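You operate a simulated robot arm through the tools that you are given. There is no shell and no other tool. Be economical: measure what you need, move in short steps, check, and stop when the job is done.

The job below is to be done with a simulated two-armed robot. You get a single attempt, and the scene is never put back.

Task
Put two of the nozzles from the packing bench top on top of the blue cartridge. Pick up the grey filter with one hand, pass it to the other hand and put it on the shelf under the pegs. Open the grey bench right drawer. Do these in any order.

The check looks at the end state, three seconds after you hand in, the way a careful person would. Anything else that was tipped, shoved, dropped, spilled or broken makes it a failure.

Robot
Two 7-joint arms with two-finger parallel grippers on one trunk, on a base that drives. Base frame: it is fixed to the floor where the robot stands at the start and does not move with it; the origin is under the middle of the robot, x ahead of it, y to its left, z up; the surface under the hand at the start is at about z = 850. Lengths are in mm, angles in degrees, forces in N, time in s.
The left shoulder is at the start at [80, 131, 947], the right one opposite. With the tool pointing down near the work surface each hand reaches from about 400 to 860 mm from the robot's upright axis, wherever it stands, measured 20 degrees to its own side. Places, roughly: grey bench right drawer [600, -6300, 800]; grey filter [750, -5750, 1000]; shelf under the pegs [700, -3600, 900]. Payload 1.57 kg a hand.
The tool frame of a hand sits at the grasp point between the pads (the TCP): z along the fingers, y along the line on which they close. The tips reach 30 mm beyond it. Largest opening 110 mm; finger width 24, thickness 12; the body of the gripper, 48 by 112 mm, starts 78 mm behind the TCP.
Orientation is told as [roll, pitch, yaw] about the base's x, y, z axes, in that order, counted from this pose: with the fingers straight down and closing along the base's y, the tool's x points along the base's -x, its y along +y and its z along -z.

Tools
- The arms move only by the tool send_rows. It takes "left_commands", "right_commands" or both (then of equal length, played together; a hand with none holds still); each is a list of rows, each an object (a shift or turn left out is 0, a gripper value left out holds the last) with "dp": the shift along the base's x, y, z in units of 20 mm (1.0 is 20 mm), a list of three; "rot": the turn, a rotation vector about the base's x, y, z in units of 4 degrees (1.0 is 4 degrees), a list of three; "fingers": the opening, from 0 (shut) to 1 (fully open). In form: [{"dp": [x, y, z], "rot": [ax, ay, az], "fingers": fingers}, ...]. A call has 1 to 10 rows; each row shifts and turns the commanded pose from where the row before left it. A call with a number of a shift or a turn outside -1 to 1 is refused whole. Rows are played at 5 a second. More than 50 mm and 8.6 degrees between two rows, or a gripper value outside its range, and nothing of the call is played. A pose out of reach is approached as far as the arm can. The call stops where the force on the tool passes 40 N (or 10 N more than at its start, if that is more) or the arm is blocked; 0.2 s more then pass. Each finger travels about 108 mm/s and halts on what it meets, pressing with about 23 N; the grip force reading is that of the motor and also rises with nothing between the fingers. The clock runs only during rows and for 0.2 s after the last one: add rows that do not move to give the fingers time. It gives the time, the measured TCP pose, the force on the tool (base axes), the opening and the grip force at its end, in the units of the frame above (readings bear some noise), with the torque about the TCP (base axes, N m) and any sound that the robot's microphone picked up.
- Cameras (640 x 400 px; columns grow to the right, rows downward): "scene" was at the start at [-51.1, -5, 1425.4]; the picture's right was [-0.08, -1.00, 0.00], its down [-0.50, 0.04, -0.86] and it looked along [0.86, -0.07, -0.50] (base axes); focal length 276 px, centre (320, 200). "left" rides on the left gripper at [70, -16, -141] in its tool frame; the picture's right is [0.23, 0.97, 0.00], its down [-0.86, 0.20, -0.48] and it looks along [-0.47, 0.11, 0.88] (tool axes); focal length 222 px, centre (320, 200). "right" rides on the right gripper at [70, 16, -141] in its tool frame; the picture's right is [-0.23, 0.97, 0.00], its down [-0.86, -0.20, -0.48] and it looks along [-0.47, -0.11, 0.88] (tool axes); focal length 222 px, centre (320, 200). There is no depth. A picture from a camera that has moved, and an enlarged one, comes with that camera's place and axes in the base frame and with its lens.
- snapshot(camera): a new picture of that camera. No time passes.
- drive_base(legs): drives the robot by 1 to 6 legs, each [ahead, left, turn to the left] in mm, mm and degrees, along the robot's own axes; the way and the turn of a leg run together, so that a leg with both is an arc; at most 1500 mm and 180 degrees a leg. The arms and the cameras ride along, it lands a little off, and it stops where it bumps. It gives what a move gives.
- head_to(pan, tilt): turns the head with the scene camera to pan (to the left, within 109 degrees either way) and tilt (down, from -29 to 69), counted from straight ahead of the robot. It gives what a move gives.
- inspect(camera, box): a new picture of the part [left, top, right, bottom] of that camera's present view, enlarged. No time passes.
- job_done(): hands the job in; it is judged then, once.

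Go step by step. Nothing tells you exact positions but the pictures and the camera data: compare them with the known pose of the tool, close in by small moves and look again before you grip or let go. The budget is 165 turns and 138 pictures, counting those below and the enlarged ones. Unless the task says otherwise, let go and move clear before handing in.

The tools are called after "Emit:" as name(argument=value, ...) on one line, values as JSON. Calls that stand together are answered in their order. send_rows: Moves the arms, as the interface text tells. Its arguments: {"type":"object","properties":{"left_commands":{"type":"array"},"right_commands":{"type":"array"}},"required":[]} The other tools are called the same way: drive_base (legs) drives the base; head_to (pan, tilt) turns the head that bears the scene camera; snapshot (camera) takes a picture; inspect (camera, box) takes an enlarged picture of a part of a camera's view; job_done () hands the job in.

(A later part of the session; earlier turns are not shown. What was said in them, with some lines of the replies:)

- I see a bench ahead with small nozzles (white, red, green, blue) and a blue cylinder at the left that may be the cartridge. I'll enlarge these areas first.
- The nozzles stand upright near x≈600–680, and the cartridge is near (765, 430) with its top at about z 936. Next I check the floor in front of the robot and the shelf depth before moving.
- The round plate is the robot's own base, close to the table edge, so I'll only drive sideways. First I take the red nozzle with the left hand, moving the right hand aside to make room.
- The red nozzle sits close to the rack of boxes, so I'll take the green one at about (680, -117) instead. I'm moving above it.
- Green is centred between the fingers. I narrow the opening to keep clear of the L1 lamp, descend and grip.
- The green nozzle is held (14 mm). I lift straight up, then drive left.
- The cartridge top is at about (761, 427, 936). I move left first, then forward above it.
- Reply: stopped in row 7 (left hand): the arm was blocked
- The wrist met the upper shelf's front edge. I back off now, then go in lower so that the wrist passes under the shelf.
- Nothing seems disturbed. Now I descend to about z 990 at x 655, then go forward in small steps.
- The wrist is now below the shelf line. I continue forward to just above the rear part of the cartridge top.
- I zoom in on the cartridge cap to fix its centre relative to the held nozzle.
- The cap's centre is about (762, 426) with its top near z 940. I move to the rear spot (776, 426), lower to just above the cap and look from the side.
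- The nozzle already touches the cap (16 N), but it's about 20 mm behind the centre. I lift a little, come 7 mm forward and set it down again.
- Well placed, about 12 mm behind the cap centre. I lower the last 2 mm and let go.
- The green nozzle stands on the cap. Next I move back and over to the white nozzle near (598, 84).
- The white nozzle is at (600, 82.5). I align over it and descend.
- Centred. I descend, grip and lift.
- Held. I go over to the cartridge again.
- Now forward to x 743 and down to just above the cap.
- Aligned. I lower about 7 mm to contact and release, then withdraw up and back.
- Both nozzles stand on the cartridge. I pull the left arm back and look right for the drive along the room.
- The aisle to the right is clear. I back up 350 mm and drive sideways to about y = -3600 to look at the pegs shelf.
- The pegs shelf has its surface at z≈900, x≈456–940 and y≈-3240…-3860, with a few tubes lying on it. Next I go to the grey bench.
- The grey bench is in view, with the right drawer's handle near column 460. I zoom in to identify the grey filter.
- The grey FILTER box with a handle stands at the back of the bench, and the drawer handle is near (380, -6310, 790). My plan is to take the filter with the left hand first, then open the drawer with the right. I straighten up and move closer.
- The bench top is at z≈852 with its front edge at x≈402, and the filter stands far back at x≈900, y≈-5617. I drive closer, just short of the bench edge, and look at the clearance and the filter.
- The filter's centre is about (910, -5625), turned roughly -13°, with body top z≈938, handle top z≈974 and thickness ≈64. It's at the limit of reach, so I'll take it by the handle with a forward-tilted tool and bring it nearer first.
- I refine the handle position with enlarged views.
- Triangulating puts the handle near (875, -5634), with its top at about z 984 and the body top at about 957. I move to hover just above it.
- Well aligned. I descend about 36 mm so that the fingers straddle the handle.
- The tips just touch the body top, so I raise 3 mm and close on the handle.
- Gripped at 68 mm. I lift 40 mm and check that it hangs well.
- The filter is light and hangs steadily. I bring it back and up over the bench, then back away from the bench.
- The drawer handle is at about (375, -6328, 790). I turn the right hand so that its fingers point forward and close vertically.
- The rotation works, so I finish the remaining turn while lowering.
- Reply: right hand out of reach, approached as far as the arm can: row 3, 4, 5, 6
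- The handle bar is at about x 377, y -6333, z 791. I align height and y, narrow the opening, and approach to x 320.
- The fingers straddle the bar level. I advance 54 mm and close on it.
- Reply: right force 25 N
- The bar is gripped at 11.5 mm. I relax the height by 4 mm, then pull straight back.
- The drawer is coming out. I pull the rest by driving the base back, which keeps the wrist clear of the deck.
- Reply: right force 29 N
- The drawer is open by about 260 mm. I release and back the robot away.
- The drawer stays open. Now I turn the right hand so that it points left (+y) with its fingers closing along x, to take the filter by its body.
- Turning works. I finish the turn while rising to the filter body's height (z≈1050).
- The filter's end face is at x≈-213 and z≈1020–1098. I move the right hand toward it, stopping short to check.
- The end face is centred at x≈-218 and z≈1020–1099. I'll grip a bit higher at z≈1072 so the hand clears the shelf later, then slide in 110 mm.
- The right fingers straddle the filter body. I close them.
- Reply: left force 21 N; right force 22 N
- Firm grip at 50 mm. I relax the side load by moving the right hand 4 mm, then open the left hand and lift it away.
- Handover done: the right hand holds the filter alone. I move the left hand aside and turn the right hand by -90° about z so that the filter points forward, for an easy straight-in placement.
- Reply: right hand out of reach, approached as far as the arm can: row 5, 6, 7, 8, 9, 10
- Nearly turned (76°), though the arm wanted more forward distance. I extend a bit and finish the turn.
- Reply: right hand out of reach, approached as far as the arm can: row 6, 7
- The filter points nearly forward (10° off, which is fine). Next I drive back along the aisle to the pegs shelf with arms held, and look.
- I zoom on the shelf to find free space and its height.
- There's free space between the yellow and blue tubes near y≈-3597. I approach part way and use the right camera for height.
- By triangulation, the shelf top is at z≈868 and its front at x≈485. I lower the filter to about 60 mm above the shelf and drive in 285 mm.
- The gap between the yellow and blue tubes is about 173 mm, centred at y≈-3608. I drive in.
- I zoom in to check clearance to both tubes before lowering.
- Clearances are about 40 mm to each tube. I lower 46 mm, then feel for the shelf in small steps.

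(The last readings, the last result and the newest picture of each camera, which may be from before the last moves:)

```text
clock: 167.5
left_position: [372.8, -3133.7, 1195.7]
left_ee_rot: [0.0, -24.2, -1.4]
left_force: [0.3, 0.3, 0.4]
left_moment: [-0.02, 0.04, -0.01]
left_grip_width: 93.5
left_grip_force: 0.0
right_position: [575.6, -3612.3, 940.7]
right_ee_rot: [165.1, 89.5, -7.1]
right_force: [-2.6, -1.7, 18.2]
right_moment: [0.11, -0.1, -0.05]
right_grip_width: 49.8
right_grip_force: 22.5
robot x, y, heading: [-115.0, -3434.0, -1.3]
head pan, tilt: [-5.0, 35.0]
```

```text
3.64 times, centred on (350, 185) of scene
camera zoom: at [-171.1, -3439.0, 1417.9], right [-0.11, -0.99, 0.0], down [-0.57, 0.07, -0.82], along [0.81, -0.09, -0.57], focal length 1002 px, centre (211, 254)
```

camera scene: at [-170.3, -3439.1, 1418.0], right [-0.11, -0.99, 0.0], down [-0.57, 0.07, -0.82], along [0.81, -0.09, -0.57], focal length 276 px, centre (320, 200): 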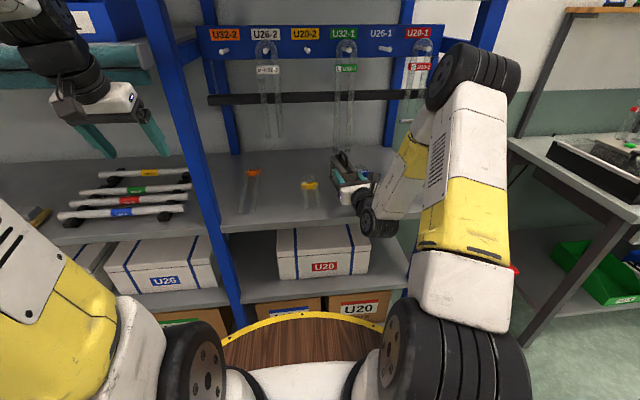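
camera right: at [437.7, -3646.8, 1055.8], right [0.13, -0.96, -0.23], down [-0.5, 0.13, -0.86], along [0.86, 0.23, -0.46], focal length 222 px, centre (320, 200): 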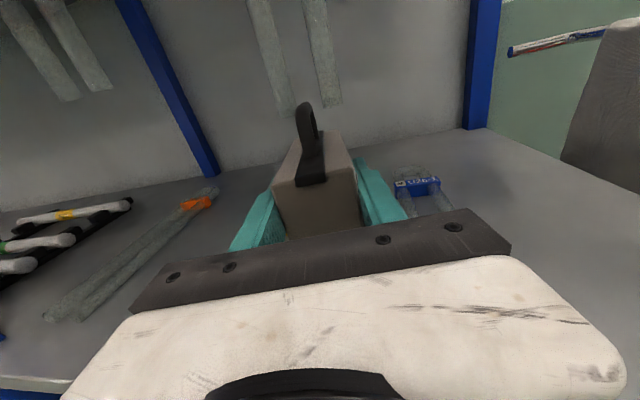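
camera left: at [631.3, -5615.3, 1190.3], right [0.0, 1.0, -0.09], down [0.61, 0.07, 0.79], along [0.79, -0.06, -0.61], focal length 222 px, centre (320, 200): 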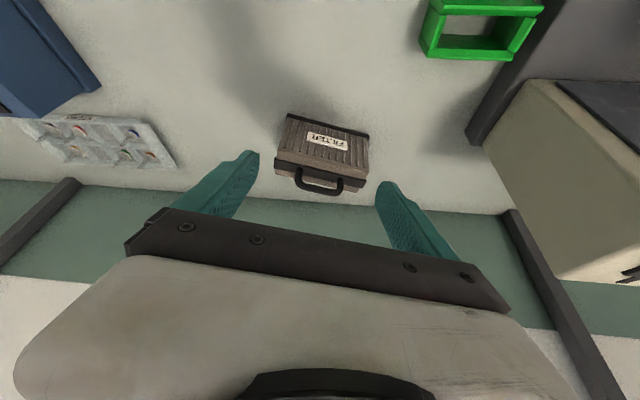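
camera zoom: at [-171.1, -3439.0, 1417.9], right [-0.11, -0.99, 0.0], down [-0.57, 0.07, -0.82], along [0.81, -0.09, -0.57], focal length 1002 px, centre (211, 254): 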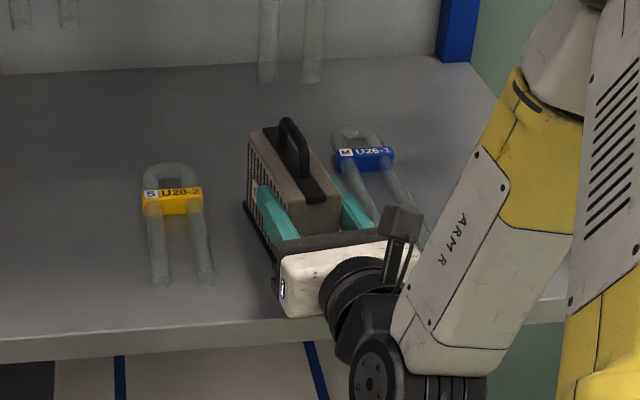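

Contact at z≈941 with 18 N, so the filter rests on the shelf. I ease the pressure slightly, open the fingers, and check.

Emit:
send_rows(right_commands=[{"dp": [0, 0, 0.06]}, {"dp": [0, 0, 0]}, {"fingers": 0.62}, {"dp": [0, 0, 0]}, {"dp": [0, 0, 0]}])

Emit:
snapshot(camera="right")

Emit:
inspect(camera="scene", box=[270, 130, 430, 240])

```text
clock: 168.7
left_position: [374.1, -3133.4, 1196.2]
left_ee_rot: [0.0, -24.0, -1.4]
left_force: [-0.4, 0.5, 0.4]
left_moment: [-0.03, 0.01, -0.01]
left_grip_width: 93.2
left_grip_force: 0.0
right_position: [573.8, -3611.5, 939.9]
right_ee_rot: [127.5, 89.9, -44.6]
right_force: [-0.8, -1.3, -0.3]
right_moment: [-0.01, -0.01, 0.0]
right_grip_width: 67.9
right_grip_force: 0.1
robot x, y, heading: [-117.2, -3435.0, -1.5]
head pan, tilt: [-5.0, 35.0]
```

```text
44 pictures are left
camera right: at [437.2, -3646.7, 1010.3], right [0.13, -0.96, -0.23], down [-0.5, 0.13, -0.86], along [0.86, 0.23, -0.47], focal length 222 px, centre (320, 200)
```

right: 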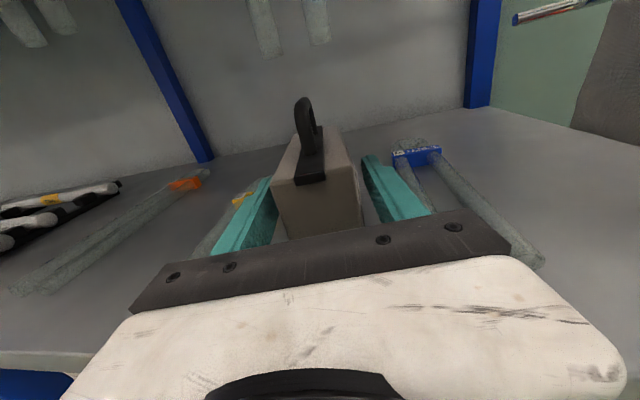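

```text
3.64 times, centred on (350, 185) of scene
camera zoom: at [-170.4, -3439.1, 1417.9], right [-0.11, -0.99, 0.0], down [-0.57, 0.07, -0.82], along [0.81, -0.09, -0.57], focal length 1002 px, centre (211, 254)
```

zoom: 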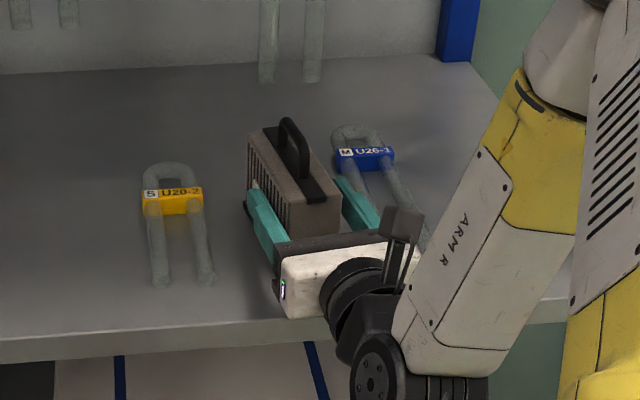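

The filter stands free between the open fingers. I withdraw straight back along the finger direction with the base.

Emit:
drive_base(legs=[[-74, -12.8, 0]])

Emit:
snapshot(camera="right")

```text
clock: 169.7
left_position: [299.1, -3145.6, 1195.6]
left_ee_rot: [-0.1, -24.2, -1.4]
left_force: [0.4, -0.5, 0.2]
left_moment: [0.03, -0.01, 0.01]
left_grip_width: 93.5
left_grip_force: 0.0
right_position: [500.3, -3622.8, 939.4]
right_ee_rot: [139.8, 90.0, -32.3]
right_force: [0.0, 0.0, 0.7]
right_moment: [-0.01, 0.03, -0.01]
right_grip_width: 68.1
right_grip_force: 0.1
robot x, y, heading: [-189.3, -3446.0, -1.7]
head pan, tilt: [-5.0, 35.0]
```

```text
42 pictures are left
camera right: at [362.4, -3657.6, 1010.5], right [0.13, -0.96, -0.23], down [-0.5, 0.13, -0.86], along [0.86, 0.23, -0.46], focal length 222 px, centre (320, 200)
```

right: 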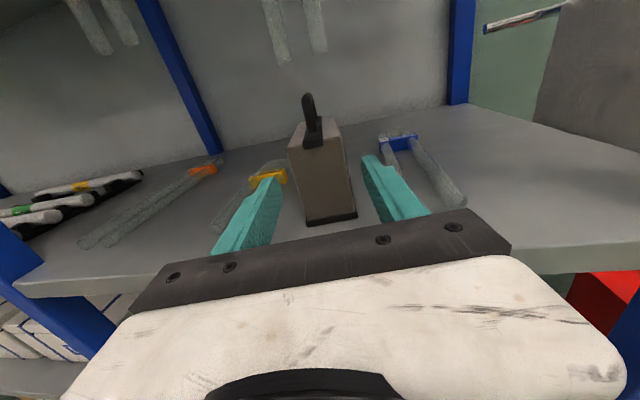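

Clean so far: the filter stands alone. I back out fully and verify.

Emit:
drive_base(legs=[[-100, -17, 0], [-250, 0, 0]])

Emit:
head_to(pan=-5, tilt=25)

Emit:
inspect(camera="scene", box=[200, 60, 440, 260])

Emit:
head_to(pan=-70, tilt=20)

Emit:
snapshot(camera="scene")

```text
clock: 172.3
left_position: [-50.5, -3154.1, 1196.0]
left_ee_rot: [-0.1, -24.1, -1.8]
left_force: [0.7, 0.2, -0.8]
left_moment: [-0.01, -0.02, 0.0]
left_grip_width: 93.5
left_grip_force: 0.0
right_position: [146.6, -3632.4, 939.6]
right_ee_rot: [140.9, 89.8, -31.5]
right_force: [-0.2, 0.9, 0.3]
right_moment: [-0.02, -0.02, 0.0]
right_grip_width: 68.1
right_grip_force: 0.0
robot x, y, heading: [-543.5, -3449.2, -2.0]
head pan, tilt: [-5.0, 35.0]
```

```text
clock: 173.0
left_position: [-50.4, -3152.7, 1195.7]
left_ee_rot: [0.0, -24.0, -1.8]
left_force: [-0.1, 0.8, -0.5]
left_moment: [0.0, 0.0, 0.01]
left_grip_width: 93.4
left_grip_force: 0.1
right_position: [146.9, -3633.3, 939.9]
right_ee_rot: [142.1, 89.9, -30.3]
right_force: [-0.5, 0.2, 0.1]
right_moment: [0.03, 0.01, -0.03]
right_grip_width: 68.1
right_grip_force: 0.0
robot x, y, heading: [-543.4, -3451.7, -2.0]
head pan, tilt: [-5.0, 25.0]
```

```text
2.00 times, centred on (320, 160) of scene
camera zoom: at [-593.6, -3455.9, 1433.6], right [-0.12, -0.99, 0.0], down [-0.42, 0.05, -0.91], along [0.9, -0.11, -0.42], focal length 551 px, centre (320, 280)
```

zoom: 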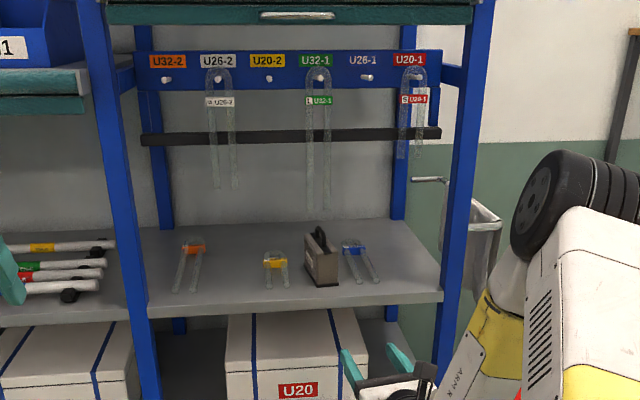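

```text
clock: 174.4
left_position: [-51.3, -3153.4, 1196.8]
left_ee_rot: [0.0, -24.0, -1.8]
left_force: [-0.7, -0.9, 0.5]
left_moment: [0.01, -0.03, 0.0]
left_grip_width: 93.3
left_grip_force: 0.1
right_position: [146.0, -3632.2, 940.8]
right_ee_rot: [141.8, 89.9, -30.8]
right_force: [0.9, -0.3, 0.5]
right_moment: [0.01, 0.01, 0.02]
right_grip_width: 68.3
right_grip_force: 0.0
robot x, y, heading: [-544.2, -3450.8, -2.1]
head pan, tilt: [-70.0, 20.0]
```

```text
40 pictures are left
camera scene: at [-656.1, -3533.2, 1441.8], right [-0.95, -0.31, 0.0], down [-0.11, 0.33, -0.94], along [0.29, -0.89, -0.34], focal length 276 px, centre (320, 200)
```

scene: 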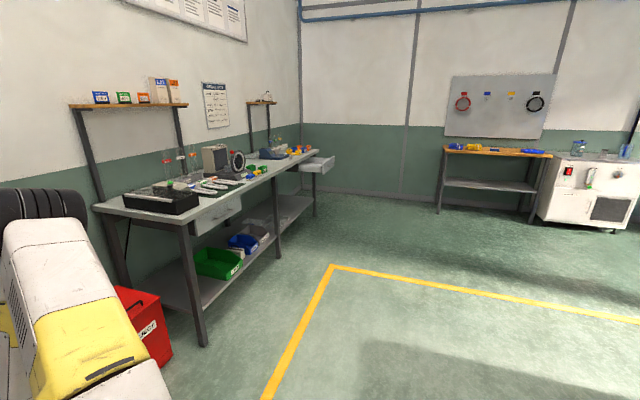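

Everything is in its end state: the filter stands on the shelf under the pegs, the right drawer is open, and both nozzles stood on the cartridge when last seen. The hands are clear, so I hand in.

Emit:
job_done()

```text
The job is handed in.
```

I've handed the job in with all three parts done:
- **Nozzles:** the green and white nozzles stand on the blue cartridge. I last saw them there before driving off to the other benches.
- **Filter:** the left hand passed the grey filter to the right hand, which set it on the shelf under the pegs.
- **Drawer:** the grey bench right drawer is open by about 260 mm.

Early on, the left wrist bumped the front edge of the shelf above the packing bench. I backed off, and nothing looked displaced afterwards.
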